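You operate a simulated robot arm through the tools that you are given. There is no shell and no other tool. Be economical: measure what you need, move in short steps, check, and stop when the job is done.

Carry out the task below with a simulated two-armed robot. There is one attempt and no reset: what you move stays moved.

JOB
Put the small ticket on the work bench away on the third left shelf from the bottom. Open the right bench door, fetch the reset ticket and set it on the bench cupboard shelf and shut the door again. Put the brown swatch on the work bench away on the left half of the wooden bench. Fetch the pink pad from the work bench and set it on the slotted table. Put the 15 gauge from the work bench on top of the brown small carton there and the 20 gauge on the grey cart deck. Open the console door. The order is free. Set down upright: small ticket, reset ticket, gauge.

Only the result counts: the job must be done as asked and must still hold three seconds after the hand-in. Knocking over, shifting, dropping, spilling or breaking anything else fails it.

ROBOT AND FRAMES
Two 7-joint arms with two-finger parallel grippers on one trunk, on a base that drives. Base frame: it is fixed to the floor where the robot stands at the start and does not move with it; the origin is under the middle of the robot, x ahead of it, y to its left, z up. Readings come in cm, degrees, newtons and seconds.
The left shoulder is at the start at [3, 11.9, 98.5], the right one opposite. With the tool pointing down near the work surface each hand reaches from about 28 to 68 cm from the robot's upright axis, wherever it stands, measured 20 degrees to its own side. Places, roughly: bench cupboard shelf [70, 0, 40]; brown swatch [50, 50, 75]; console door [20, -150, 50]; gauge [75, 25, 75]; grey cart deck (20x46 cm) [220, -432, 56]; left half of the wooden bench [-470, -10, 90]; pink pad (6x7x5 cm) [80, 40, 80]; reset ticket [50, 25, 75]; right bench door [40, -10, 40]; slotted table (29x25 cm) [-174, 126, 78]; small carton [100, 75, 100]; small ticket [50, 0, 75]; third left shelf [380, -260, 130]. Payload 3.43 kg a hand.
The tool frame of a hand sits at the grasp point between the pads (the TCP): z along the fingers, y along the line on which they close. The tips reach 3 cm beyond it. Largest opening 9.4 cm; finger width 2.8, thickness 1; the body of the gripper, 5 by 9.6 cm, starts 5.5 cm behind the TCP.
Orientation is told as [roll, pitch, yaw] about the base's x, y, z axes, in that order, counted from this pose: with the fingers straight down and closing along the base's y, the tool's x points along the base's -x, its y along +y and its z along -z.

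CONTROLS
- The arms move only by the tool step_arm. It takes "left_motion", "right_motion" or both (then of equal length, played together; a hand with none holds still); each is a list of rows, each a list of 7 numbers: the opening in per cent of the stroke, from 0 (shut) to 100 (fully open), then the shift along the tool's x, y, z in cm, then the turn, a rotation vector about the tool's x, y, z in degrees. In form: [[fingers, x, y, z, ax, ay, az], ...]. A call has 1 to 8 rows; each row shifts and turns the commanded pose from where the row before left it, along the tool's axes as they then stand. Rows are played at 5 a second. More than 5 cm and 8.6 degrees between two rows, or a gripper value outside its range, and nothing of the call is played. Where a pose cannot be reached the arm comes as near as it can. A force on the tool above 40 N (or 10 N above the force at the start of the call, whichever is more), or a blocked arm, ends the call early, and 0.2 s more pass. Each finger travels about 7.2 cm/s and halts on what it meets, pressing with about 42 N; the grip force reading is that of the motor and also rises with nothing between the fingers. The clock runs only during rows and for 0.2 s after the last one: add rows that do not move to give the fingers time. It gives the time, the measured TCP pose, the force on the tool (base axes), the opening and the grip force at its end, in the units of the frame above (readings bear some noise), with the torque about the TCP (base axes, N m) and any sound that the robot's microphone picked up.
- Cameras (640 x 400 px; columns grow to the right, rows downward): "scene" is now at [3.25, 0.55, 167.35]; the picture's right is [0.08, -1.00, 0.00], its down [-0.88, -0.07, -0.46] and it looks along [0.46, 0.04, -0.89] (base axes); focal length 296 px, centre (320, 200). "left" rides on the left gripper at [7.6, -1.4, -10.2] in its tool frame; the picture's right is [0.18, 0.98, 0.00], its down [-0.75, 0.14, -0.64] and it looks along [-0.63, 0.12, 0.77] (tool axes); focal length 243 px, centre (320, 200). "right" rides on the right gripper at [7.6, 1.4, -10.2] in its tool frame; the picture's right is [-0.18, 0.98, 0.00], its down [-0.75, -0.14, -0.64] and it looks along [-0.63, -0.12, 0.77] (tool axes); focal length 243 px, centre (320, 200). There is no depth. A picture from a camera that has moved, and an enlarged one, comes with that camera's place and axes in the base frame and with its lens.
- snapshot(camera): a new picture of that camera. The clock stands still meanwhile.
- move_column(by): slides the trunk up (or, below 0, down) by that many cm; the arms and the scene camera ride with it, the base frame stays. It gives what a move gives, with no picture.
- steer(legs): drives the robot by 1 to 6 legs, each [ahead, turn to the left] in cm and degrees, along the robot's own axes; the way and the turn of a leg run together, so that a leg with both is an arc; at most 150 cm and 180 degrees a leg. The arms and the cameras ride along, it lands a little off, and it stops where it bumps. It gives what a move gives.
- turn_head(pan, tilt): turns the head with the scene camera to pan (to the left, within 143 degrees either way) and tilt (down, from -29 to 69), counted from straight ahead of the robot. It gives what a move gives.
- zoom(camera, box): a new picture of the part [left, top, right, bottom] of that camera's present view, enlarged. The clock stands still meanwhile.
- job_done(): hands the job in; it is judged then, once.

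Go step by step. Nothing tells you exact positions but the pictures and the camera data: compare them with the known pose of the tool, close in by small moves and look again before you grip or let go. The budget is 217 turns and 212 pictures, counting those below and the enlarged ones. Unless the task says otherwise, let go and move clear before handing in.

The tools are called as name(argument=value, ...) on one line, values as JSON. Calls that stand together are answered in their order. step_arm: Moves the arms, as the interface text tells. Its arguments: {"type":"object","properties":{"left_motion":{"type":"array","items":{"type":"array","items":{"type":"number"}}},"right_motion":{"type":"array","items":{"type":"array","items":{"type":"number"}}}},"required":[]} The other tools are called the same way: move_column (by) slides the trunk up or down; steer (legs) drives the base; turn_head (pan, tilt) turns the head that bears the scene camera; snapshot (camera) takes a picture; zoom (camera, box) takes an enlarged picture of a part of a camera's view; job_done () hands the job in.

At the start:

```text
time_s: 0.0
left_position: [38.39, 27.93, 109.72]
left_orientation: [0.0, 0.0, 0.0]
left_force: [-0.5, 0.3, -0.3]
left_ft_torque: [0.02, -0.04, 0.02]
left_opening: 9.4
left_finger_force: 0.1
right_position: [35.22, -8.98, 113.34]
right_orientation: [0.1, 0.0, -0.1]
right_force: [0.1, -0.4, 0.0]
right_ft_torque: [-0.01, 0.0, -0.02]
right_opening: 9.4
right_finger_force: 0.0
trunk travel left (down, up): [-25.0, 16.0]
robot x, y, heading: [-0.02, -0.2, -0.0]
head pan, tilt: [4.8, 62.6]
```

scene: 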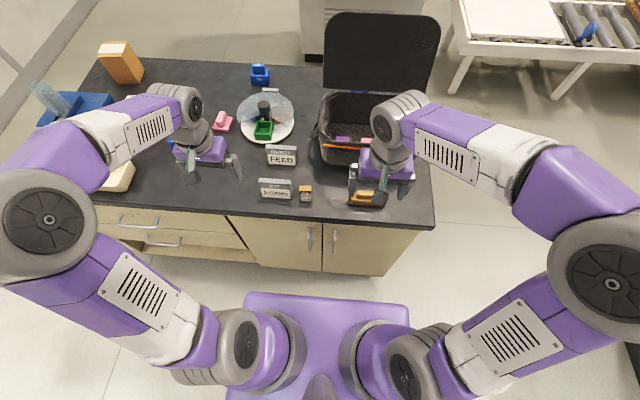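
right: 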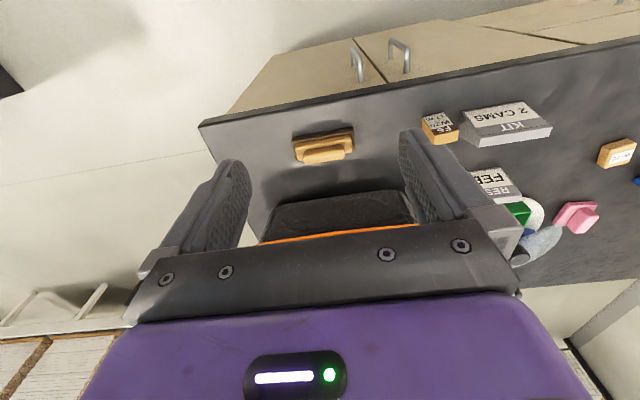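
left: 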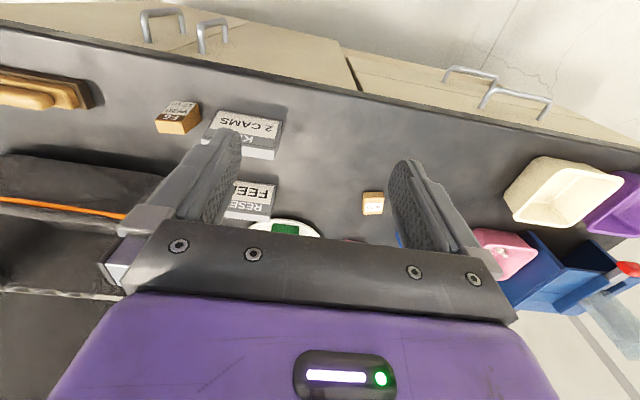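

I see the bench with several small blocks, two tickets (kit "2 CAMS", "RESET FEED"), and a carton at the back left. I look closer first.

zoom(camera="scene", box=[220, 60, 440, 220])

zoom(camera="scene", box=[20, 30, 260, 210])

zoom(camera="left", box=[120, 80, 440, 280])

```text
2.50 times, centred on (330, 140) of scene
camera zoom: at [3.25, 0.55, 167.35], right [0.08, -1.0, 0.0], down [-0.88, -0.07, -0.46], along [0.46, 0.04, -0.89], focal length 740 px, centre (295, 350)
```

zoom: 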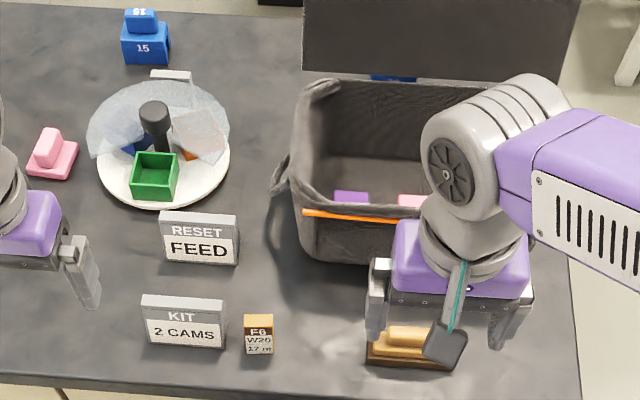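

```text
2.22 times, centred on (140, 120) of scene
camera zoom: at [3.25, 0.55, 167.35], right [0.08, -1.0, 0.0], down [-0.88, -0.07, -0.46], along [0.46, 0.04, -0.89], focal length 657 px, centre (720, 378)
```

zoom: 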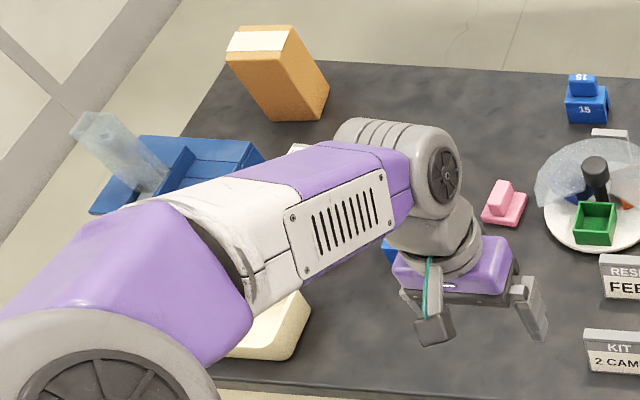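

```text
2.00 times, centred on (280, 180) of left
camera zoom: at [30.69, 26.59, 120.03], right [-0.18, 0.98, 0.0], down [0.75, 0.14, 0.64], along [0.63, 0.12, -0.77], focal length 485 px, centre (400, 240)
```

zoom: 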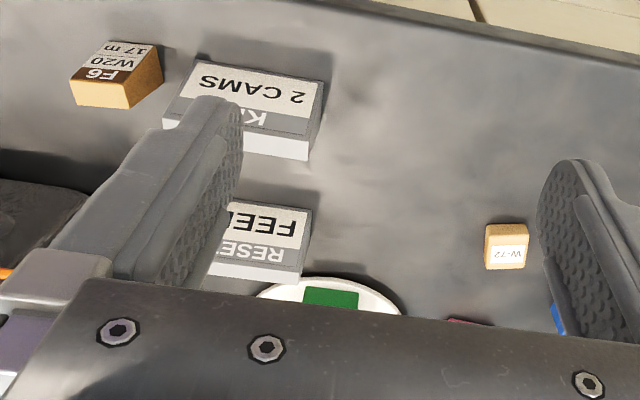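

Two wooden tags (F6/W20 and W-72), two plaques (KIT, RESET), a blue 15 block, and another blue object hidden by the left arm. I shift the left hand to look at the left part of the bench.

step_arm(left_motion=[[100, 0, 5, 0, 0, 0, 0], [100, 0, 5, 0, 0, 0, 0], [100, 0, 5, 0, 0, 0, 0], [100, 0, 5, 0, 0, 0, 0]], right_motion=[[100, 0, -5, 0, 0, 0, 0], [100, 0, -5, 0, 0, 0, 0], [100, 0, -5, 0, 0, 0, 0], [100, 0, -5, 0, 0, 0, 0]])

snapshot(camera="left")

snapshot(camera="scene")

```text
time_s: 1.0
left_position: [38.29, 47.9, 109.94]
left_orientation: [0.0, 0.1, -0.1]
left_force: [0.6, -0.2, -0.4]
left_ft_torque: [-0.03, 0.01, -0.01]
left_opening: 9.4
left_finger_force: 0.0
right_position: [35.56, -28.85, 113.32]
right_orientation: [0.0, 0.0, 0.1]
right_force: [0.1, 0.0, 1.0]
right_ft_torque: [0.0, 0.01, -0.02]
right_opening: 9.41
right_finger_force: 0.1
trunk travel left (down, up): [-25.0, 16.0]
robot x, y, heading: [-0.17, 0.12, -0.0]
head pan, tilt: [4.8, 62.6]
```

```text
205 pictures are left
camera left: at [30.65, 46.54, 120.12], right [-0.18, 0.98, 0.0], down [0.75, 0.14, 0.64], along [0.63, 0.12, -0.77], focal length 243 px, centre (320, 200)
```

left: 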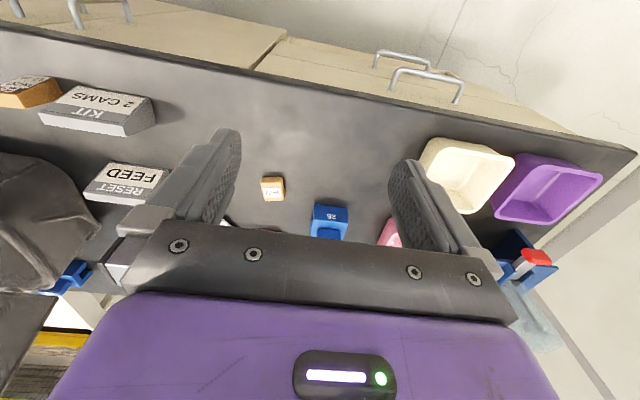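

```text
204 pictures are left
camera scene: at [3.3, 0.59, 167.35], right [0.08, -1.0, 0.0], down [-0.88, -0.07, -0.46], along [0.46, 0.04, -0.89], focal length 296 px, centre (320, 200)
```

scene: 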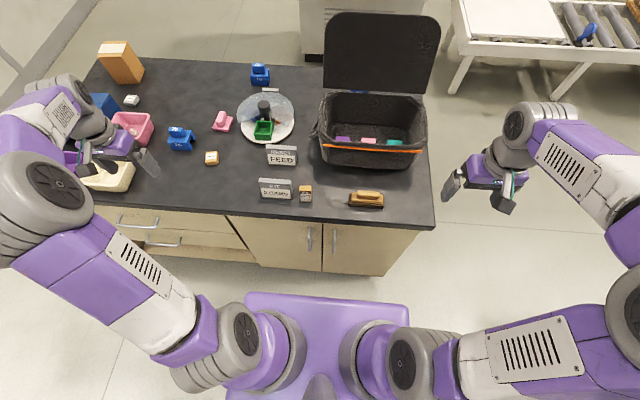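

zoom(camera="scene", box=[80, 40, 240, 200])

zoom(camera="scene", box=[190, 120, 400, 220])

turn_head(pan=-60, tilt=30)

snapshot(camera="scene")

```text
2.50 times, centred on (160, 120) of scene
camera zoom: at [3.3, 0.59, 167.35], right [0.08, -1.0, 0.0], down [-0.88, -0.07, -0.46], along [0.46, 0.04, -0.89], focal length 740 px, centre (720, 400)
```

zoom: 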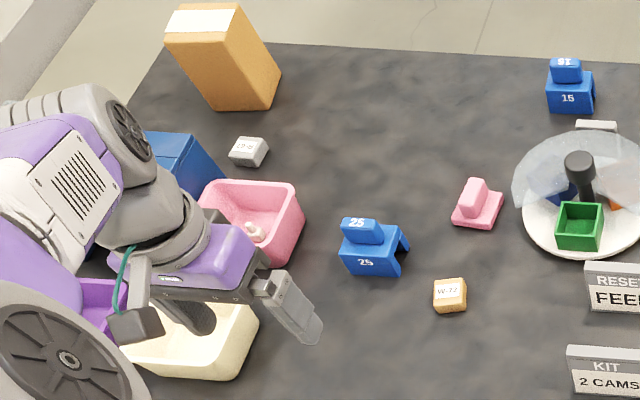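

```text
3.05 times, centred on (295, 170) of scene
camera zoom: at [3.3, 0.59, 167.35], right [0.08, -1.0, 0.0], down [-0.88, -0.07, -0.46], along [0.46, 0.04, -0.89], focal length 902 px, centre (396, 291)
```

zoom: 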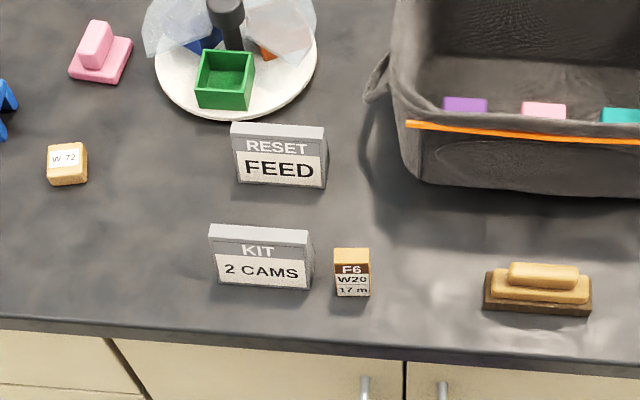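

```text
time_s: 2.4
left_position: [38.28, 47.73, 109.9]
left_orientation: [-0.1, 0.0, 0.0]
left_force: [0.4, 0.2, -0.2]
left_ft_torque: [0.0, 0.03, -0.02]
left_opening: 9.41
left_finger_force: 0.0
right_position: [35.66, -28.76, 113.37]
right_orientation: [0.0, 0.0, 0.0]
right_force: [-0.2, 0.8, 0.6]
right_ft_torque: [0.04, -0.02, 0.01]
right_opening: 9.4
right_finger_force: 0.1
trunk travel left (down, up): [-25.0, 16.0]
robot x, y, heading: [-0.02, -0.08, 0.3]
head pan, tilt: [-60.0, 30.0]
```

```text
201 pictures are left
camera scene: at [1.44, -7.81, 171.85], right [-0.87, -0.5, 0.0], down [-0.25, 0.43, -0.87], along [0.43, -0.75, -0.5], focal length 296 px, centre (320, 200)
```

scene: 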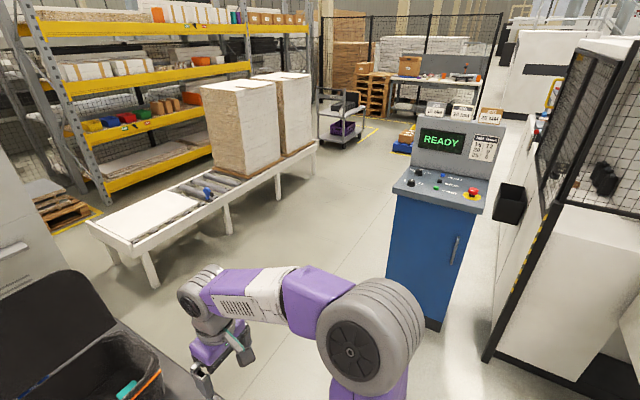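

The blocks labelled 15 and 25 are gauges on the bench, with another blue one behind the case. The console, rack, conveyor and cart are to my right. I look around the rest of the room.

turn_head(pan=60, tilt=30)

snapshot(camera="scene")

turn_head(pan=140, tilt=25)

snapshot(camera="scene")

turn_head(pan=-140, tilt=25)

snapshot(camera="scene")

turn_head(pan=0, tilt=40)

snapshot(camera="scene")

```text
time_s: 4.3
left_position: [38.25, 47.81, 109.95]
left_orientation: [0.0, 0.1, -0.1]
left_force: [0.7, 1.4, 0.8]
left_ft_torque: [0.03, -0.01, 0.01]
left_opening: 9.4
left_finger_force: 0.1
right_position: [35.59, -28.74, 113.2]
right_orientation: [0.0, 0.0, 0.0]
right_force: [0.0, 0.1, 0.4]
right_ft_torque: [0.0, 0.01, 0.01]
right_opening: 9.4
right_finger_force: 0.0
trunk travel left (down, up): [-25.0, 16.0]
robot x, y, heading: [0.13, -0.19, -0.2]
head pan, tilt: [60.0, 30.0]
```

```text
200 pictures are left
camera scene: at [1.44, 7.85, 171.86], right [0.87, -0.5, 0.0], down [-0.25, -0.43, -0.87], along [0.43, 0.75, -0.5], focal length 296 px, centre (320, 200)
```

scene: 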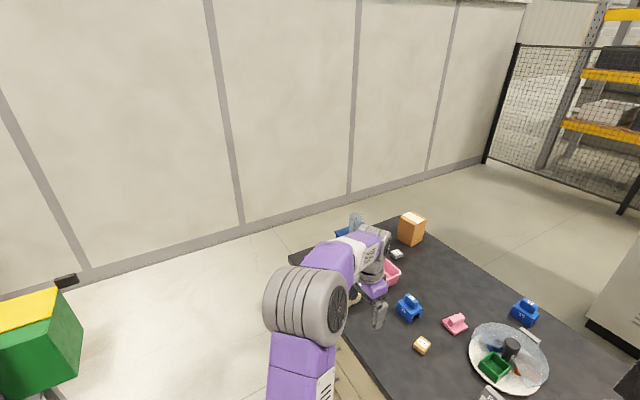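

```text
time_s: 5.9
left_position: [38.25, 47.86, 109.87]
left_orientation: [0.0, 0.0, 0.0]
left_force: [0.3, -0.5, 0.4]
left_ft_torque: [0.0, 0.0, 0.03]
left_opening: 9.4
left_finger_force: 0.0
right_position: [35.52, -28.99, 113.32]
right_orientation: [0.0, 0.1, 0.1]
right_force: [-1.0, 0.1, 0.3]
right_ft_torque: [0.0, 0.02, -0.02]
right_opening: 9.39
right_finger_force: 0.1
trunk travel left (down, up): [-25.0, 16.0]
robot x, y, heading: [-0.34, -0.13, -0.2]
head pan, tilt: [140.0, 25.0]
```

```text
199 pictures are left
camera scene: at [-10.14, 5.95, 172.65], right [0.64, 0.77, 0.0], down [0.32, -0.27, -0.91], along [-0.69, 0.58, -0.42], focal length 296 px, centre (320, 200)
```

scene: 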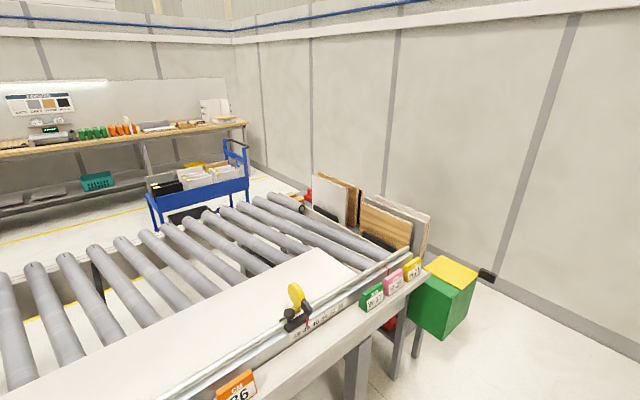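

```text
time_s: 9.7
left_position: [38.15, 47.89, 109.92]
left_orientation: [0.0, 0.0, 0.0]
left_force: [-0.8, 0.1, 0.1]
left_ft_torque: [-0.01, 0.03, 0.0]
left_opening: 9.39
left_finger_force: 0.0
right_position: [35.41, -28.85, 113.27]
right_orientation: [0.0, 0.0, 0.0]
right_force: [-0.7, 0.0, 0.2]
right_ft_torque: [0.03, -0.02, 0.0]
right_opening: 9.42
right_finger_force: 0.1
trunk travel left (down, up): [-25.0, 16.0]
robot x, y, heading: [0.01, 0.42, 0.0]
head pan, tilt: [-140.0, 25.0]
```

```text
198 pictures are left
camera scene: at [-10.15, -5.9, 172.65], right [-0.64, 0.77, 0.0], down [0.32, 0.27, -0.91], along [-0.69, -0.58, -0.42], focal length 296 px, centre (320, 200)
```

scene: 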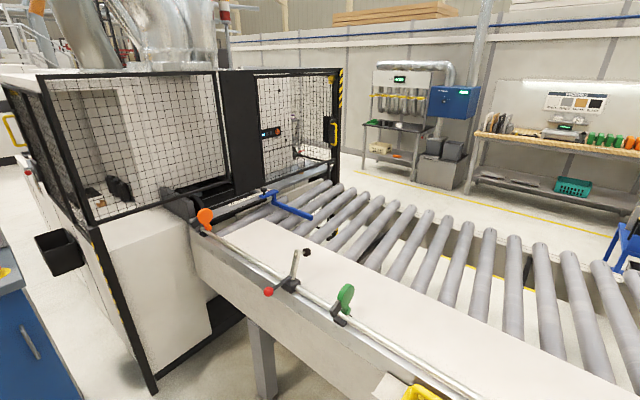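

```text
time_s: 12.0
left_position: [38.36, 47.78, 109.89]
left_orientation: [0.0, 0.0, -0.1]
left_force: [0.4, 0.2, 0.1]
left_ft_torque: [-0.01, 0.03, -0.03]
left_opening: 9.43
left_finger_force: 0.0
right_position: [35.53, -28.77, 113.29]
right_orientation: [0.0, 0.1, 0.0]
right_force: [0.0, -0.8, 0.6]
right_ft_torque: [-0.03, 0.02, -0.02]
right_opening: 9.4
right_finger_force: 0.1
trunk travel left (down, up): [-25.0, 16.0]
robot x, y, heading: [0.19, 0.29, 0.1]
head pan, tilt: [0.0, 40.0]
```

```text
197 pictures are left
camera scene: at [5.41, 0.01, 170.32], right [0.0, -1.0, 0.0], down [-0.64, 0.0, -0.77], along [0.77, 0.0, -0.64], focal length 296 px, centre (320, 200)
```

scene: 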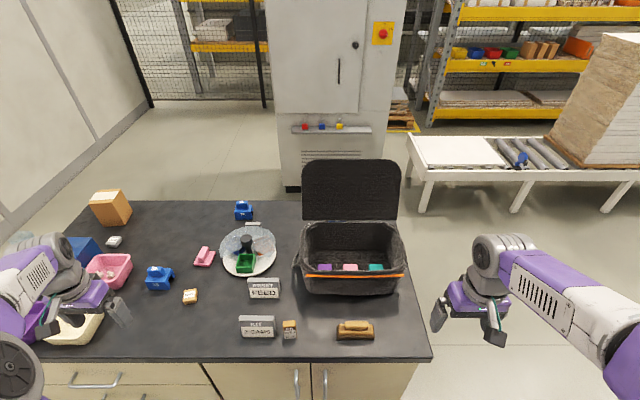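

The lane is between bench and roller conveyor; the wooden bench and slotted table are behind the conveyor, reached past the green bin by the wall. Now I enlarge the bench items.

zoom(camera="scene", box=[130, 190, 290, 290])

zoom(camera="scene", box=[220, 270, 390, 376])

turn_head(pan=140, tilt=25)

zoom(camera="scene", box=[120, 120, 500, 358])

zoom(camera="scene", box=[240, 150, 480, 300])

```text
4.00 times, centred on (210, 240) of scene
camera zoom: at [5.41, 0.01, 170.32], right [0.0, -1.0, 0.0], down [-0.64, 0.0, -0.77], along [0.77, 0.0, -0.64], focal length 1183 px, centre (760, 40)
```

zoom: 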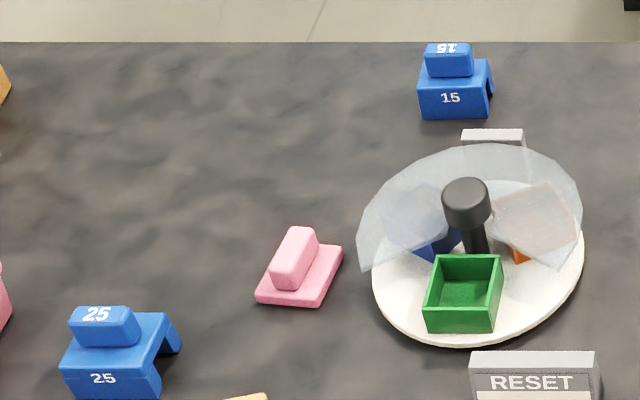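

```text
3.76 times, centred on (305, 323) of scene
camera zoom: at [5.41, 0.01, 170.32], right [0.0, -1.0, 0.0], down [-0.64, 0.0, -0.77], along [0.77, 0.0, -0.64], focal length 1114 px, centre (376, -263)
```

zoom: 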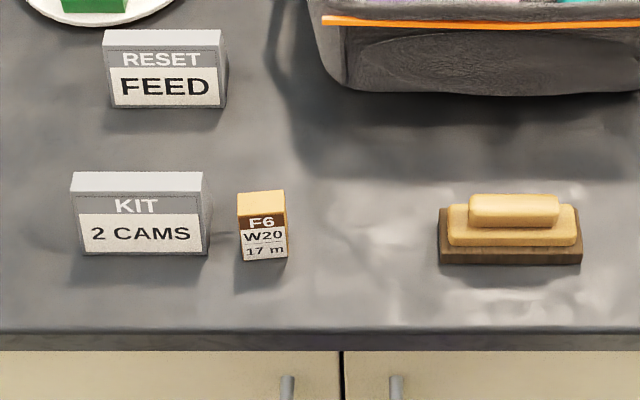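

```text
time_s: 14.2
left_position: [38.21, 47.84, 109.91]
left_orientation: [0.0, -0.1, 0.0]
left_force: [0.5, 0.6, 0.5]
left_ft_torque: [0.0, 0.0, -0.03]
left_opening: 9.4
left_finger_force: 0.1
right_position: [35.51, -28.91, 113.37]
right_orientation: [0.0, -0.1, 0.0]
right_force: [0.5, -0.2, 0.5]
right_ft_torque: [0.02, 0.0, 0.02]
right_opening: 9.4
right_finger_force: 0.1
trunk travel left (down, up): [-25.0, 16.0]
robot x, y, heading: [0.09, -0.03, 0.2]
head pan, tilt: [140.0, 25.0]
```

```text
1.68 times, centred on (310, 239) of scene
camera zoom: at [-10.14, 5.95, 172.65], right [0.64, 0.77, 0.0], down [0.32, -0.27, -0.91], along [-0.69, 0.58, -0.42], focal length 497 px, centre (337, 134)
```

zoom: 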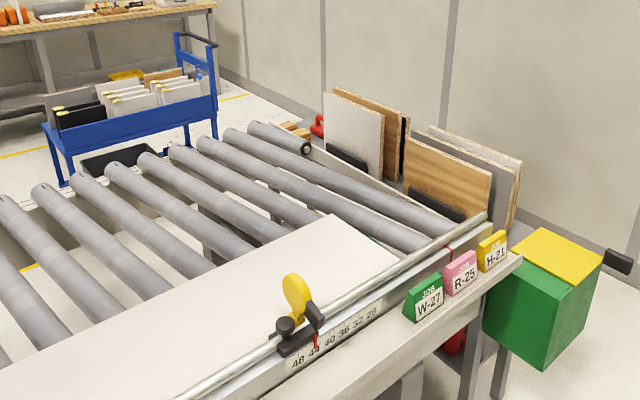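

```text
2.67 times, centred on (360, 225) of scene
camera zoom: at [-10.14, 5.95, 172.65], right [0.64, 0.77, 0.0], down [0.32, -0.27, -0.91], along [-0.69, 0.58, -0.42], focal length 789 px, centre (213, 133)
```

zoom: 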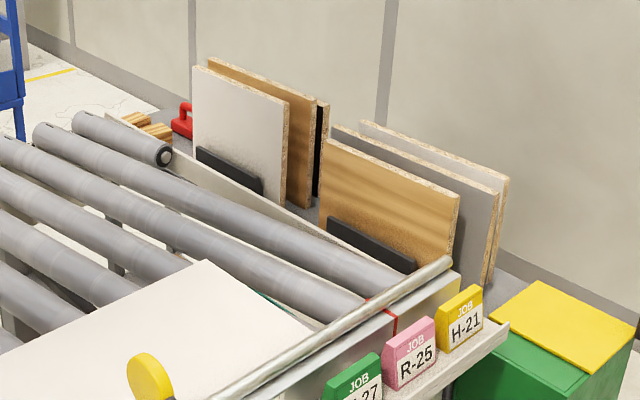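

Reset ticket stands at about (65, 20), about 10 cm wide and 2.7 thick. I measure the bench height by touching it lightly with the right fingertips at a free spot.

step_arm(right_motion=[[0, -5, 0, 0, 0, 0, 0], [0, -5, 0, 3, 0, 0, 0], [0, -4, 0, 3, 0, 0, 0], [0, -3, 0, 4, 0, 0, 0], [0, 0, 0, 5, 0, 0, 0], [0, 0, 0, 5, 0, 0, 0], [0, 0, 0, 5, 0, 0, 0], [0, 0, 0, 2, 0, 0, 0]])

turn_head(pan=0, tilt=50)

snapshot(camera="scene")

snapshot(camera="right")

```text
refused: row 2 steps farther than a row can; nothing moved
```

```text
time_s: 16.4
left_position: [38.18, 47.91, 109.9]
left_orientation: [0.0, -0.1, -0.1]
left_force: [-0.1, -0.7, 0.2]
left_ft_torque: [-0.02, -0.02, 0.01]
left_opening: 9.4
left_finger_force: 0.2
right_position: [35.61, -28.72, 113.35]
right_orientation: [0.0, -0.1, 0.0]
right_force: [-0.2, 0.0, -0.2]
right_ft_torque: [0.0, 0.03, 0.0]
right_opening: 9.4
right_finger_force: 0.0
trunk travel left (down, up): [-25.0, 16.0]
robot x, y, heading: [0.01, 0.06, -0.0]
head pan, tilt: [0.0, 50.0]
```

```text
192 pictures are left
camera scene: at [4.61, 0.03, 168.91], right [0.0, -1.0, 0.0], down [-0.77, 0.0, -0.64], along [0.64, 0.0, -0.77], focal length 296 px, centre (320, 200)
```

scene: 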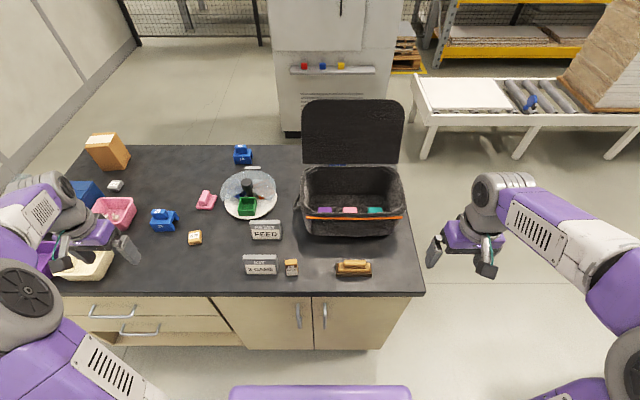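

```text
191 pictures are left
camera right: at [28.13, -27.3, 123.62], right [0.18, 0.98, 0.0], down [0.75, -0.14, 0.64], along [0.63, -0.12, -0.77], focal length 243 px, centre (320, 200)
```

right: 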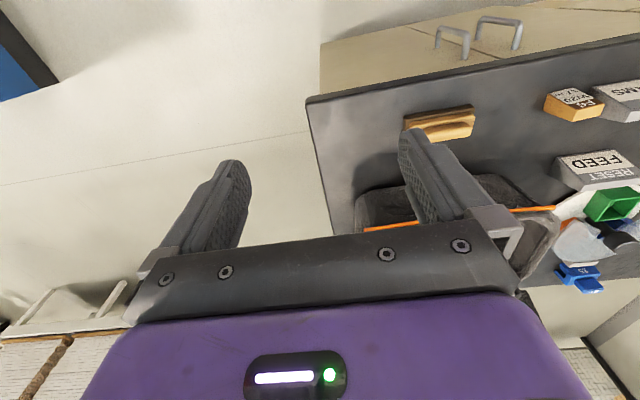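

Steps per row must be shorter in total. I retry the touch at about (49, -27).

step_arm(right_motion=[[0, -4, 0, 3, 0, 0, 0], [0, -4, 0, 3, 0, 0, 0], [0, -4, 0, 3, 0, 0, 0], [0, -2, 1, 4, 0, 0, 0], [0, 0, 0, 5, 0, 0, 0], [0, 0, 0, 5, 0, 0, 0], [0, 0, 0, 5, 0, 0, 0]])

step_arm(right_motion=[[0, 0, 0, 1.5, 0, 0, 0], [0, 0, 0, 1.5, 0, 0, 0], [0, 0, 0, 1.5, 0, 0, 0], [0, 0, 0, 1.5, 0, 0, 0], [0, 0, 0, 1.5, 0, 0, 0], [0, 0, 0, 1.5, 0, 0, 0], [0, 0, 0, 1.5, 0, 0, 0]])

```text
time_s: 18.0
left_position: [38.35, 47.89, 109.88]
left_orientation: [0.0, 0.0, -0.1]
left_force: [0.1, 0.1, -0.5]
left_ft_torque: [0.02, 0.0, 0.0]
left_opening: 9.38
left_finger_force: 0.2
right_position: [49.27, -27.88, 84.98]
right_orientation: [0.0, -0.1, 0.1]
right_force: [-0.4, -0.1, 0.0]
right_ft_torque: [0.0, 0.03, 0.0]
right_opening: 0.0
right_finger_force: 33.3
trunk travel left (down, up): [-25.0, 16.0]
robot x, y, heading: [-0.03, -0.07, 0.2]
head pan, tilt: [0.0, 50.0]
```

```text
time_s: 18.4
left_position: [38.13, 47.78, 109.96]
left_orientation: [-0.2, 0.0, -0.1]
left_force: [0.6, -1.4, 0.6]
left_ft_torque: [0.01, -0.01, 0.0]
left_opening: 9.39
left_finger_force: 0.0
right_position: [49.22, -27.92, 85.03]
right_orientation: [-0.2, -0.1, 0.0]
right_force: [-13.3, 2.4, 23.3]
right_ft_torque: [0.13, 0.72, 0.1]
right_opening: 0.0
right_finger_force: 33.0
trunk travel left (down, up): [-25.0, 16.0]
robot x, y, heading: [0.18, 0.12, 0.1]
head pan, tilt: [0.0, 50.0]
stopped in row 1 (right hand): the force on the tool passed its limit at 53 N (the readings are from after the stop); the commanded pose is now the measured one
```

The bench top is at z ≈ 82 (contact with TCP at 85). I lift the right hand and turn the left gripper to close along x and point to the right and down, so it can take the reset ticket at its edge.

step_arm(left_motion=[[60, 0, 0, 0, 0, 0, -8.5], [60, 0, 0, 0, 0, 0, -8.5], [60, 0, 0, 0, 0, 0, -8.5], [60, 0, 0, 0, 0, 0, -8.5], [60, 0, 0, 0, 0, 0, -8.5], [60, 0, 0, 0, 0, 0, -8.5], [60, 0, 0, 0, 0, 0, -8.5], [60, 0, 0, 0, 0, 0, -8.5]], right_motion=[[0, 0, 0, -4, 0, 0, 0], [0, 0, 0, -4, 0, 0, 0], [0, 0, 0, -4, 0, 0, 0], [0, 0, 0, -4, 0, 0, 0], [0, 4, 0, -3, 0, 0, 0], [0, 4, 0, -3, 0, 0, 0], [0, 4, 0, -3, 0, 0, 0], [0, 3, 0, 0, 0, 0, 0]])

step_arm(left_motion=[[60, 0, 0, 0, 0, 0, -8.5], [60, 0, 0, 0, 0, 0, -8.5], [60, 0, 0, 0, 0, 0, -5], [60, 0, 0, 0, 0, 8, 0], [60, 0, 0, 0, 0, 8, 0], [60, 0, 0, 0, 0, 8, 0], [60, 0, 0, 0, 0, 8, 0], [60, 0, 0, 0, 0, 8, 0]])

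snapshot(camera="left")

snapshot(camera="scene")

```text
time_s: 20.2
left_position: [38.27, 47.73, 109.93]
left_orientation: [0.0, 0.1, 68.2]
left_force: [-0.2, -0.4, -0.9]
left_ft_torque: [-0.01, 0.01, -0.03]
left_opening: 5.65
left_finger_force: 0.2
right_position: [34.28, -28.1, 109.86]
right_orientation: [-0.2, -0.3, 0.0]
right_force: [-1.2, 0.9, 1.0]
right_ft_torque: [0.0, -0.03, -0.01]
right_opening: 0.0
right_finger_force: 32.6
trunk travel left (down, up): [-25.0, 16.0]
robot x, y, heading: [-0.21, -0.14, 0.1]
head pan, tilt: [0.0, 50.0]
```

```text
time_s: 22.0
left_position: [38.29, 47.78, 109.86]
left_orientation: [-0.1, 40.2, 89.9]
left_force: [-0.7, -0.5, 0.3]
left_ft_torque: [0.01, -0.01, 0.04]
left_opening: 5.66
left_finger_force: 0.1
right_position: [34.31, -28.02, 109.87]
right_orientation: [-0.1, -0.3, 0.0]
right_force: [0.6, 0.1, 0.0]
right_ft_torque: [-0.03, 0.0, 0.01]
right_opening: 0.01
right_finger_force: 33.1
trunk travel left (down, up): [-25.0, 16.0]
robot x, y, heading: [0.02, -0.05, -0.1]
head pan, tilt: [0.0, 50.0]
```

```text
190 pictures are left
camera left: at [39.67, 48.62, 122.69], right [-0.98, -0.14, 0.12], down [-0.14, 0.99, 0.0], along [-0.12, -0.01, -0.99], focal length 243 px, centre (320, 200)
```

left: 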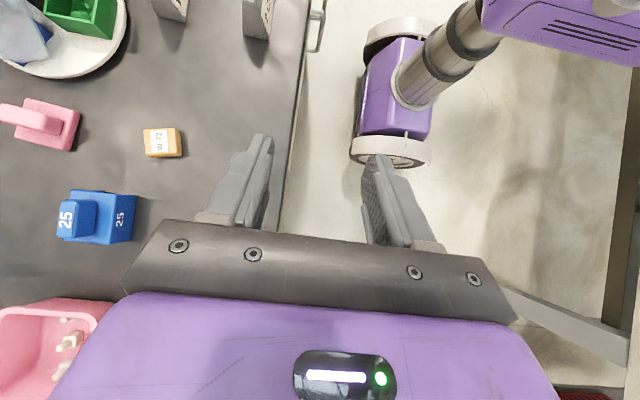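

```text
189 pictures are left
camera scene: at [4.64, 0.11, 168.9], right [0.0, -1.0, 0.0], down [-0.77, 0.0, -0.64], along [0.64, 0.0, -0.77], focal length 296 px, centre (320, 200)
```

scene: 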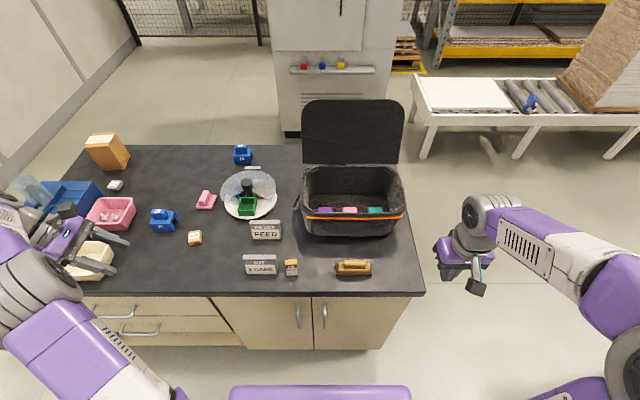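

The view agrees (W-72 at about (59.5, 43)). I tilt a little further and move to a hover in line with the reset ticket.

step_arm(left_motion=[[60, 0, 0, 0, 0, 6, 0], [60, 0, 0, 0, 0, 6, 0]])

step_arm(left_motion=[[60, -0.23, -3.31, 3.4, 0, 0, 0], [60, -0.23, -3.31, 3.4, 0, 0, 0], [60, -0.23, -3.31, 3.4, 0, 0, 0], [60, -0.23, -3.31, 3.4, 0, 0, 0], [60, -0.23, -3.31, 3.4, 0, 0, 0], [60, -0.23, -3.31, 3.4, 0, 0, 0], [60, -0.23, -3.31, 3.4, 0, 0, 0]])

snapshot(camera="left")

snapshot(camera="scene")

```text
time_s: 22.6
left_position: [38.19, 47.86, 109.84]
left_orientation: [0.0, 52.1, 90.0]
left_force: [-0.9, 0.1, -0.3]
left_ft_torque: [-0.02, -0.01, 0.0]
left_opening: 5.66
left_finger_force: 0.1
right_position: [34.2, -28.06, 109.89]
right_orientation: [-0.1, -0.4, -0.1]
right_force: [-0.2, 0.2, -0.1]
right_ft_torque: [-0.02, 0.04, -0.01]
right_opening: 0.0
right_finger_force: 33.1
trunk travel left (down, up): [-25.0, 16.0]
robot x, y, heading: [-0.24, 0.2, 0.0]
head pan, tilt: [0.0, 50.0]
```

```text
time_s: 24.2
left_position: [57.76, 30.87, 96.1]
left_orientation: [0.0, 52.1, 90.0]
left_force: [-0.4, -1.0, 0.6]
left_ft_torque: [-0.03, 0.01, -0.01]
left_opening: 5.65
left_finger_force: 0.0
left hand out of reach, approached as far as the arm can: row 6, 7
right_position: [34.2, -28.09, 109.72]
right_orientation: [0.0, -0.2, 0.0]
right_force: [1.1, 0.4, 0.0]
right_ft_torque: [-0.02, 0.01, -0.01]
right_opening: 0.0
right_finger_force: 32.6
trunk travel left (down, up): [-25.0, 16.0]
robot x, y, heading: [0.3, 0.06, 0.0]
head pan, tilt: [0.0, 50.0]
```

```text
188 pictures are left
camera left: at [59.14, 34.18, 108.4], right [-0.98, -0.11, 0.15], down [-0.14, 0.97, -0.2], along [-0.12, -0.22, -0.97], focal length 243 px, centre (320, 200)
```

left: 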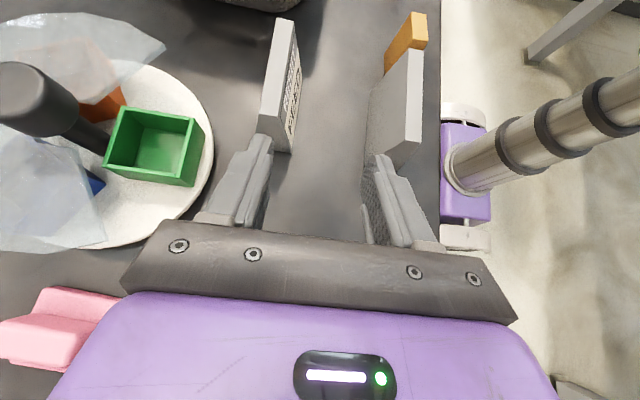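

```text
187 pictures are left
camera scene: at [4.58, 0.05, 168.91], right [0.0, -1.0, 0.0], down [-0.77, 0.0, -0.64], along [0.64, 0.0, -0.77], focal length 296 px, centre (320, 200)
```

scene: 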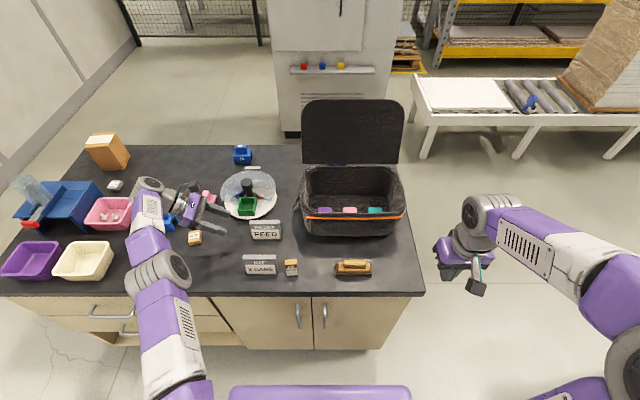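

At this tilt x=58 is the limit, so I draw the hand back a little and drive the base 12 cm ahead (there is clear floor in front of it).

step_arm(left_motion=[[60, 0, 5, -1, 0, 0, 0], [60, 0, 5, -1, 0, 0, 0]])

steer(legs=[[12, 0]])

snapshot(camera="left")

```text
refused: row 1 steps farther than a row can; nothing moved
```

```text
time_s: 25.4
left_position: [69.56, 30.62, 96.11]
left_orientation: [0.1, 52.0, 90.0]
left_force: [0.5, -0.6, -0.3]
left_ft_torque: [-0.01, 0.01, 0.01]
left_opening: 5.64
left_finger_force: 0.1
right_position: [45.98, -28.15, 109.65]
right_orientation: [-0.1, -0.2, -0.1]
right_force: [0.6, -0.1, -0.5]
right_ft_torque: [0.01, 0.05, 0.02]
right_opening: 0.0
right_finger_force: 33.1
trunk travel left (down, up): [-25.0, 16.0]
robot x, y, heading: [11.71, 0.33, -0.1]
head pan, tilt: [0.0, 50.0]
```

```text
186 pictures are left
camera left: at [71.05, 34.1, 108.36], right [-0.98, -0.11, 0.15], down [-0.14, 0.97, -0.2], along [-0.12, -0.22, -0.97], focal length 243 px, centre (320, 200)
```

left: 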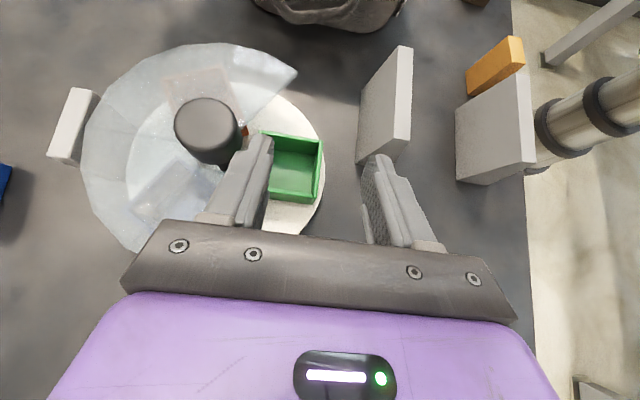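

I drove before the retreat had been accepted; nothing was touched. The ticket's centre is at x ≈ 61.5, y ≈ 18.5. I shift the hand back to x = 61.5 and look.

step_arm(left_motion=[[60, 0, 4, 0, 0, 0, 0], [60, 0, 4.1, 0, 0, 0, 0], [60, -1, 0, 1.5, 0, 0, 0]])

snapshot(camera="left")

```text
time_s: 26.2
left_position: [61.43, 30.2, 94.6]
left_orientation: [-0.1, 51.9, 89.8]
left_force: [-0.2, 0.5, 0.2]
left_ft_torque: [0.02, 0.04, -0.01]
left_opening: 5.61
left_finger_force: 0.0
right_position: [45.96, -28.16, 109.7]
right_orientation: [-0.1, -0.3, -0.1]
right_force: [-0.3, 0.8, -0.8]
right_ft_torque: [-0.02, -0.01, 0.02]
right_opening: 0.0
right_finger_force: 33.1
trunk travel left (down, up): [-25.0, 16.0]
robot x, y, heading: [12.02, -0.19, -0.2]
head pan, tilt: [0.0, 50.0]
```

```text
185 pictures are left
camera left: at [62.85, 33.55, 106.81], right [-0.98, -0.11, 0.14], down [-0.14, 0.97, -0.2], along [-0.12, -0.21, -0.97], focal length 243 px, centre (320, 200)
```

left: 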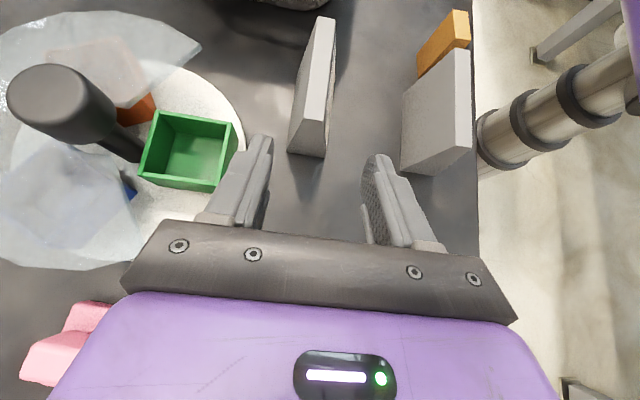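

The ticket sits midway between the fingers. I advance 12 cm along the fingers in short rows, then check.

step_arm(left_motion=[[60, -0.2, 0, 3, 0, 0, 0], [60, -0.2, 0, 3, 0, 0, 0], [60, -0.2, 0, 3, 0, 0, 0], [60, -0.1, 0, 2, 0, 0, 0], [60, 0, 0, 1, 0, 0, 0]])

snapshot(camera="left")

```text
time_s: 27.4
left_position: [61.72, 21.04, 86.38]
left_orientation: [-0.2, 52.0, 89.8]
left_force: [0.6, 0.1, 0.3]
left_ft_torque: [-0.02, -0.06, -0.01]
left_opening: 5.64
left_finger_force: 0.0
right_position: [45.92, -28.12, 109.72]
right_orientation: [-0.1, -0.3, -0.1]
right_force: [0.1, 0.3, 0.1]
right_ft_torque: [0.02, 0.01, -0.04]
right_opening: 0.0
right_finger_force: 33.1
trunk travel left (down, up): [-25.0, 16.0]
robot x, y, heading: [11.61, 0.1, -0.3]
head pan, tilt: [0.0, 50.0]
```

```text
184 pictures are left
camera left: at [63.09, 24.35, 98.74], right [-0.98, -0.11, 0.14], down [-0.14, 0.97, -0.2], along [-0.12, -0.22, -0.97], focal length 243 px, centre (320, 200)
```

left: 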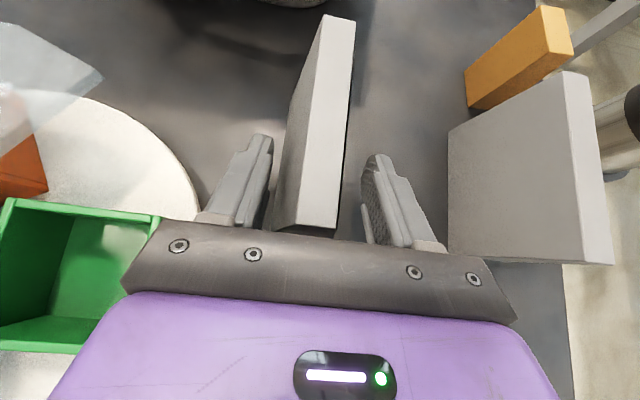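

Ticket is between the fingers. Close and lift straight up.

step_arm(left_motion=[[0, 0, 0, 0, 0, 0, 0], [0, 0, 0, 0, 0, 0, 0], [0, 0, 0, 0, 0, 0, 0], [0, 2.4, 0, -1.8, 0, 0, 0], [0, 3.2, 0, -2.4, 0, 0, 0], [0, 3.2, 0, -2.4, 0, 0, 0], [0, 3.2, 0, -2.4, 0, 0, 0]])

snapshot(camera="left")

snapshot(camera="scene")

```text
time_s: 29.0
left_position: [61.37, 20.81, 101.35]
left_orientation: [0.0, 52.1, 89.9]
left_force: [-0.4, -0.6, -1.4]
left_ft_torque: [-0.01, 0.0, 0.02]
left_opening: 2.47
left_finger_force: 42.0
right_position: [45.93, -28.1, 109.76]
right_orientation: [-0.1, -0.2, -0.1]
right_force: [-0.6, 0.1, 0.0]
right_ft_torque: [0.0, -0.04, 0.0]
right_opening: 0.01
right_finger_force: 33.3
trunk travel left (down, up): [-25.0, 16.0]
robot x, y, heading: [11.85, -0.15, 0.1]
head pan, tilt: [0.0, 50.0]
```

```text
183 pictures are left
camera left: at [62.76, 24.13, 113.75], right [-0.98, -0.11, 0.15], down [-0.14, 0.97, -0.2], along [-0.12, -0.22, -0.97], focal length 243 px, centre (320, 200)
```

left: 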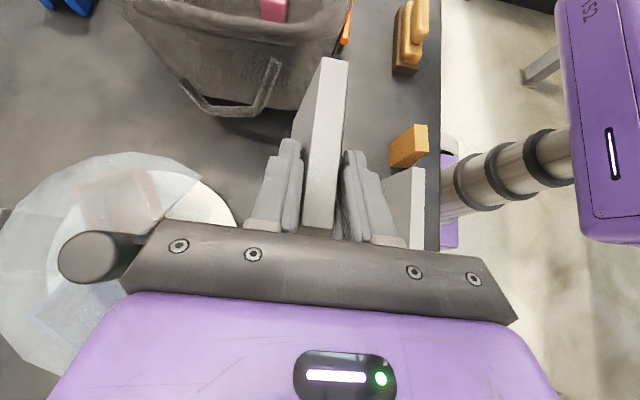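

```text
182 pictures are left
camera scene: at [16.33, -0.05, 168.91], right [0.0, -1.0, 0.0], down [-0.77, 0.0, -0.64], along [0.64, 0.0, -0.77], focal length 296 px, centre (320, 200)
```

scene: 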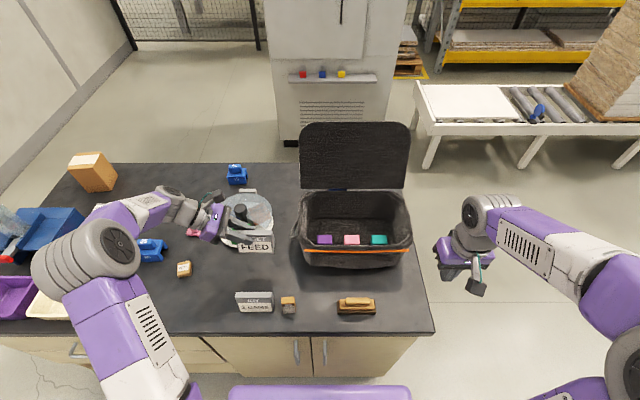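

Reset ticket is held (2.47 cm thick). I back away from the bench and lower the trunk for the door.

steer(legs=[[-35, 0]])

move_column(by=-20)

turn_head(pan=0, tilt=48)

snapshot(camera="scene")

snapshot(camera="right")

```text
time_s: 31.3
left_position: [26.78, 20.89, 101.41]
left_orientation: [-0.2, 52.0, 90.0]
left_force: [0.0, 0.2, -0.4]
left_ft_torque: [0.0, -0.03, 0.05]
left_opening: 2.47
left_finger_force: 41.9
right_position: [11.48, -28.18, 109.84]
right_orientation: [-0.1, -0.3, 0.1]
right_force: [-1.0, 0.2, 0.4]
right_ft_torque: [0.0, -0.02, 0.01]
right_opening: 0.0
right_finger_force: 32.8
trunk travel left (down, up): [-25.0, 16.0]
robot x, y, heading: [-22.3, -0.03, 0.1]
head pan, tilt: [0.0, 50.0]
```

```text
time_s: 33.4
left_position: [26.93, 20.89, 81.42]
left_orientation: [0.0, 52.0, 90.1]
left_force: [0.2, 0.6, -1.7]
left_ft_torque: [-0.01, 0.04, -0.02]
left_opening: 2.48
left_finger_force: 41.7
right_position: [11.53, -27.97, 89.83]
right_orientation: [-0.1, -0.3, 0.1]
right_force: [0.3, 0.4, -0.1]
right_ft_torque: [-0.01, 0.02, -0.01]
right_opening: 0.01
right_finger_force: 33.3
trunk travel left (down, up): [-5.0, 36.0]
robot x, y, heading: [-22.93, -0.18, -0.1]
head pan, tilt: [0.0, 50.0]
```

```text
time_s: 34.1
left_position: [26.93, 20.96, 81.37]
left_orientation: [0.0, 51.9, 90.1]
left_force: [0.1, -0.7, 0.5]
left_ft_torque: [-0.01, -0.04, -0.01]
left_opening: 2.44
left_finger_force: 41.8
right_position: [11.57, -28.18, 89.8]
right_orientation: [-0.1, -0.3, 0.0]
right_force: [0.6, 0.2, 0.3]
right_ft_torque: [-0.05, -0.01, 0.03]
right_opening: 0.01
right_finger_force: 33.0
trunk travel left (down, up): [-5.0, 36.0]
robot x, y, heading: [-22.63, -0.17, 0.1]
head pan, tilt: [0.0, 48.0]
```

```text
181 pictures are left
camera scene: at [-17.92, 0.01, 149.18], right [0.0, -1.0, 0.0], down [-0.74, 0.0, -0.67], along [0.67, 0.0, -0.74], focal length 296 px, centre (320, 200)
```

scene: 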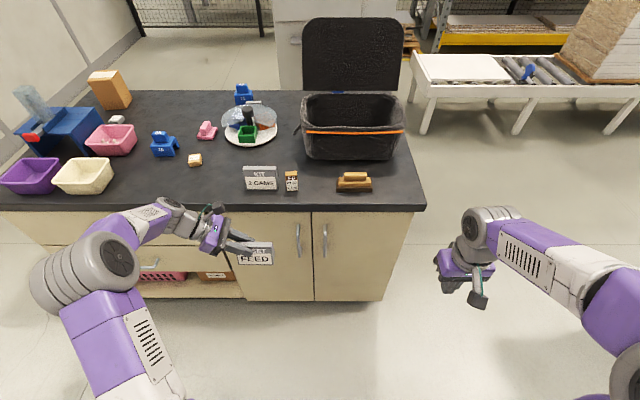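

```text
180 pictures are left
camera right: at [4.07, -26.51, 100.01], right [0.18, 0.98, 0.0], down [0.75, -0.14, 0.65], along [0.64, -0.12, -0.76], focal length 243 px, centre (320, 200)
```

right: 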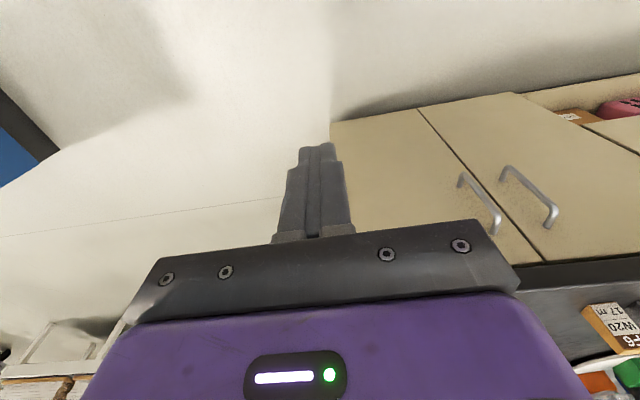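

The right door's handle bar is at about (41, -1.5), z 55–71; hinge at the right near y ≈ -30. I turn the right gripper to point ahead.

step_arm(right_motion=[[100, 0, 0, 0, 0, -8.5, 0], [100, 0, 0, 0, 0, -8.5, 0], [100, 0, 0, 0, 0, -8.5, 0], [100, 0, 0, 0, 0, -8.5, 0], [100, 0, 0, 0, 0, -8.5, 0], [100, 0, 0, 0, 0, -8.5, 0], [100, 0, 0, 0, 0, -8.5, 0], [100, 0, 0, 0, 0, -8.5, 0]])

step_arm(right_motion=[[100, 0, 0, 0, 0, -8.5, 0], [100, 0, 0, 0, 0, -8.5, 0], [100, 4, 2, 0, 0, 0, 0], [100, 4, 2, 0, 0, 0, 0], [100, 4, 2, 0, 0, 0, 0], [100, 4, 2, 0, 0, 0, 0], [100, 4, 2, 0, 0, 0, 0], [100, 4, 2, 0, 0, 0, 0]])

snapshot(camera="right")

snapshot(camera="scene")

```text
time_s: 35.9
left_position: [26.74, 20.82, 81.35]
left_orientation: [0.0, 52.0, 90.1]
left_force: [-0.4, -0.7, -1.2]
left_ft_torque: [-0.01, 0.01, -0.03]
left_opening: 2.44
left_finger_force: 41.9
right_position: [17.57, -32.51, 93.18]
right_orientation: [-0.2, -68.3, 0.3]
right_force: [0.3, 0.5, -0.3]
right_ft_torque: [0.01, 0.0, 0.04]
right_opening: 9.39
right_finger_force: 0.1
right hand out of reach, approached as far as the arm can: row 5, 6, 7, 8
trunk travel left (down, up): [-5.0, 36.0]
robot x, y, heading: [-22.83, -0.23, 0.1]
head pan, tilt: [0.0, 48.0]
```

```text
time_s: 37.7
left_position: [26.79, 20.91, 81.32]
left_orientation: [0.0, 52.0, 90.0]
left_force: [-0.5, -0.1, -1.0]
left_ft_torque: [-0.02, -0.01, 0.03]
left_opening: 2.41
left_finger_force: 41.9
right_position: [18.44, -23.46, 69.23]
right_orientation: [-1.6, -85.2, 1.7]
right_force: [0.6, -0.1, -0.4]
right_ft_torque: [-0.01, -0.02, 0.01]
right_opening: 9.41
right_finger_force: 0.0
right hand out of reach, approached as far as the arm can: row 1, 2, 3, 4
trunk travel left (down, up): [-5.0, 36.0]
robot x, y, heading: [-22.72, 0.41, 0.1]
head pan, tilt: [0.0, 48.0]
```

```text
179 pictures are left
camera right: at [7.82, -21.96, 62.38], right [0.01, 0.98, 0.18], down [-0.58, -0.14, 0.8], along [0.82, -0.12, 0.57], focal length 243 px, centre (320, 200)
```

right: 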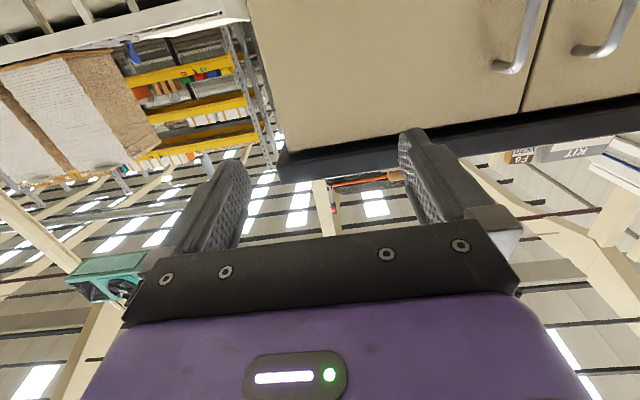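

```text
178 pictures are left
camera scene: at [-17.9, 0.0, 149.17], right [0.0, -1.0, 0.0], down [-0.74, 0.0, -0.67], along [0.67, 0.0, -0.74], focal length 296 px, centre (320, 200)
```

scene: 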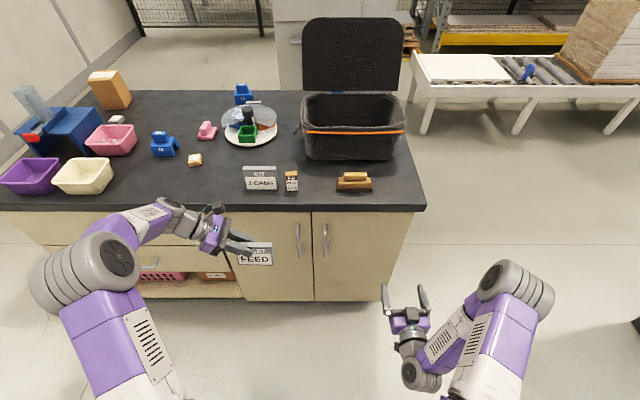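

Hand points ahead. I move to a pre-grasp in front of the handle at (32, -1.5, 63).

step_arm(right_motion=[[100, 0.85, 3.67, 2.35, 0, 0, 0], [100, 0.85, 3.67, 2.35, 0, 0, 0], [100, 0.85, 3.67, 2.35, 0, 0, 0], [100, 0.85, 3.67, 2.35, 0, 0, 0], [100, 0.85, 3.67, 2.35, 0, 0, 0], [100, 0.85, 3.67, 2.35, 0, 0, 0]])

snapshot(camera="right")

zoom(camera="scene", box=[200, 190, 440, 340])

```text
time_s: 39.1
left_position: [26.8, 21.04, 81.43]
left_orientation: [0.0, 51.9, 90.1]
left_force: [-0.5, 0.5, 0.0]
left_ft_torque: [0.0, 0.0, 0.01]
left_opening: 2.42
left_finger_force: 42.3
right_position: [32.08, -1.13, 62.86]
right_orientation: [-0.9, -85.3, 1.0]
right_force: [0.2, 0.3, 0.4]
right_ft_torque: [0.0, 0.02, 0.02]
right_opening: 9.4
right_finger_force: 0.1
trunk travel left (down, up): [-5.0, 36.0]
robot x, y, heading: [-23.0, -0.26, 0.1]
head pan, tilt: [0.0, 48.0]
```

```text
177 pictures are left
camera right: at [21.57, 0.29, 56.22], right [0.01, 0.98, 0.18], down [-0.58, -0.14, 0.8], along [0.82, -0.12, 0.57], focal length 243 px, centre (320, 200)
```

right: 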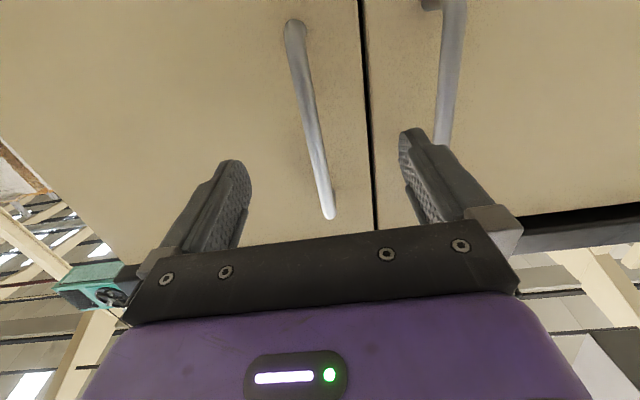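

```text
2.67 times, centred on (320, 265) of scene
camera zoom: at [-17.91, 0.05, 149.18], right [0.0, -1.0, 0.0], down [-0.74, 0.0, -0.67], along [0.67, 0.0, -0.74], focal length 789 px, centre (320, 27)
```

zoom: 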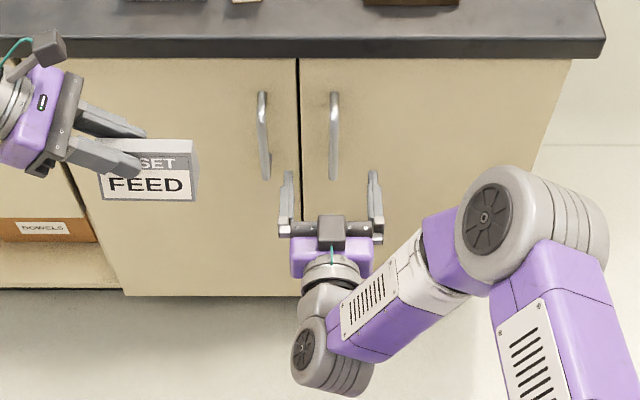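

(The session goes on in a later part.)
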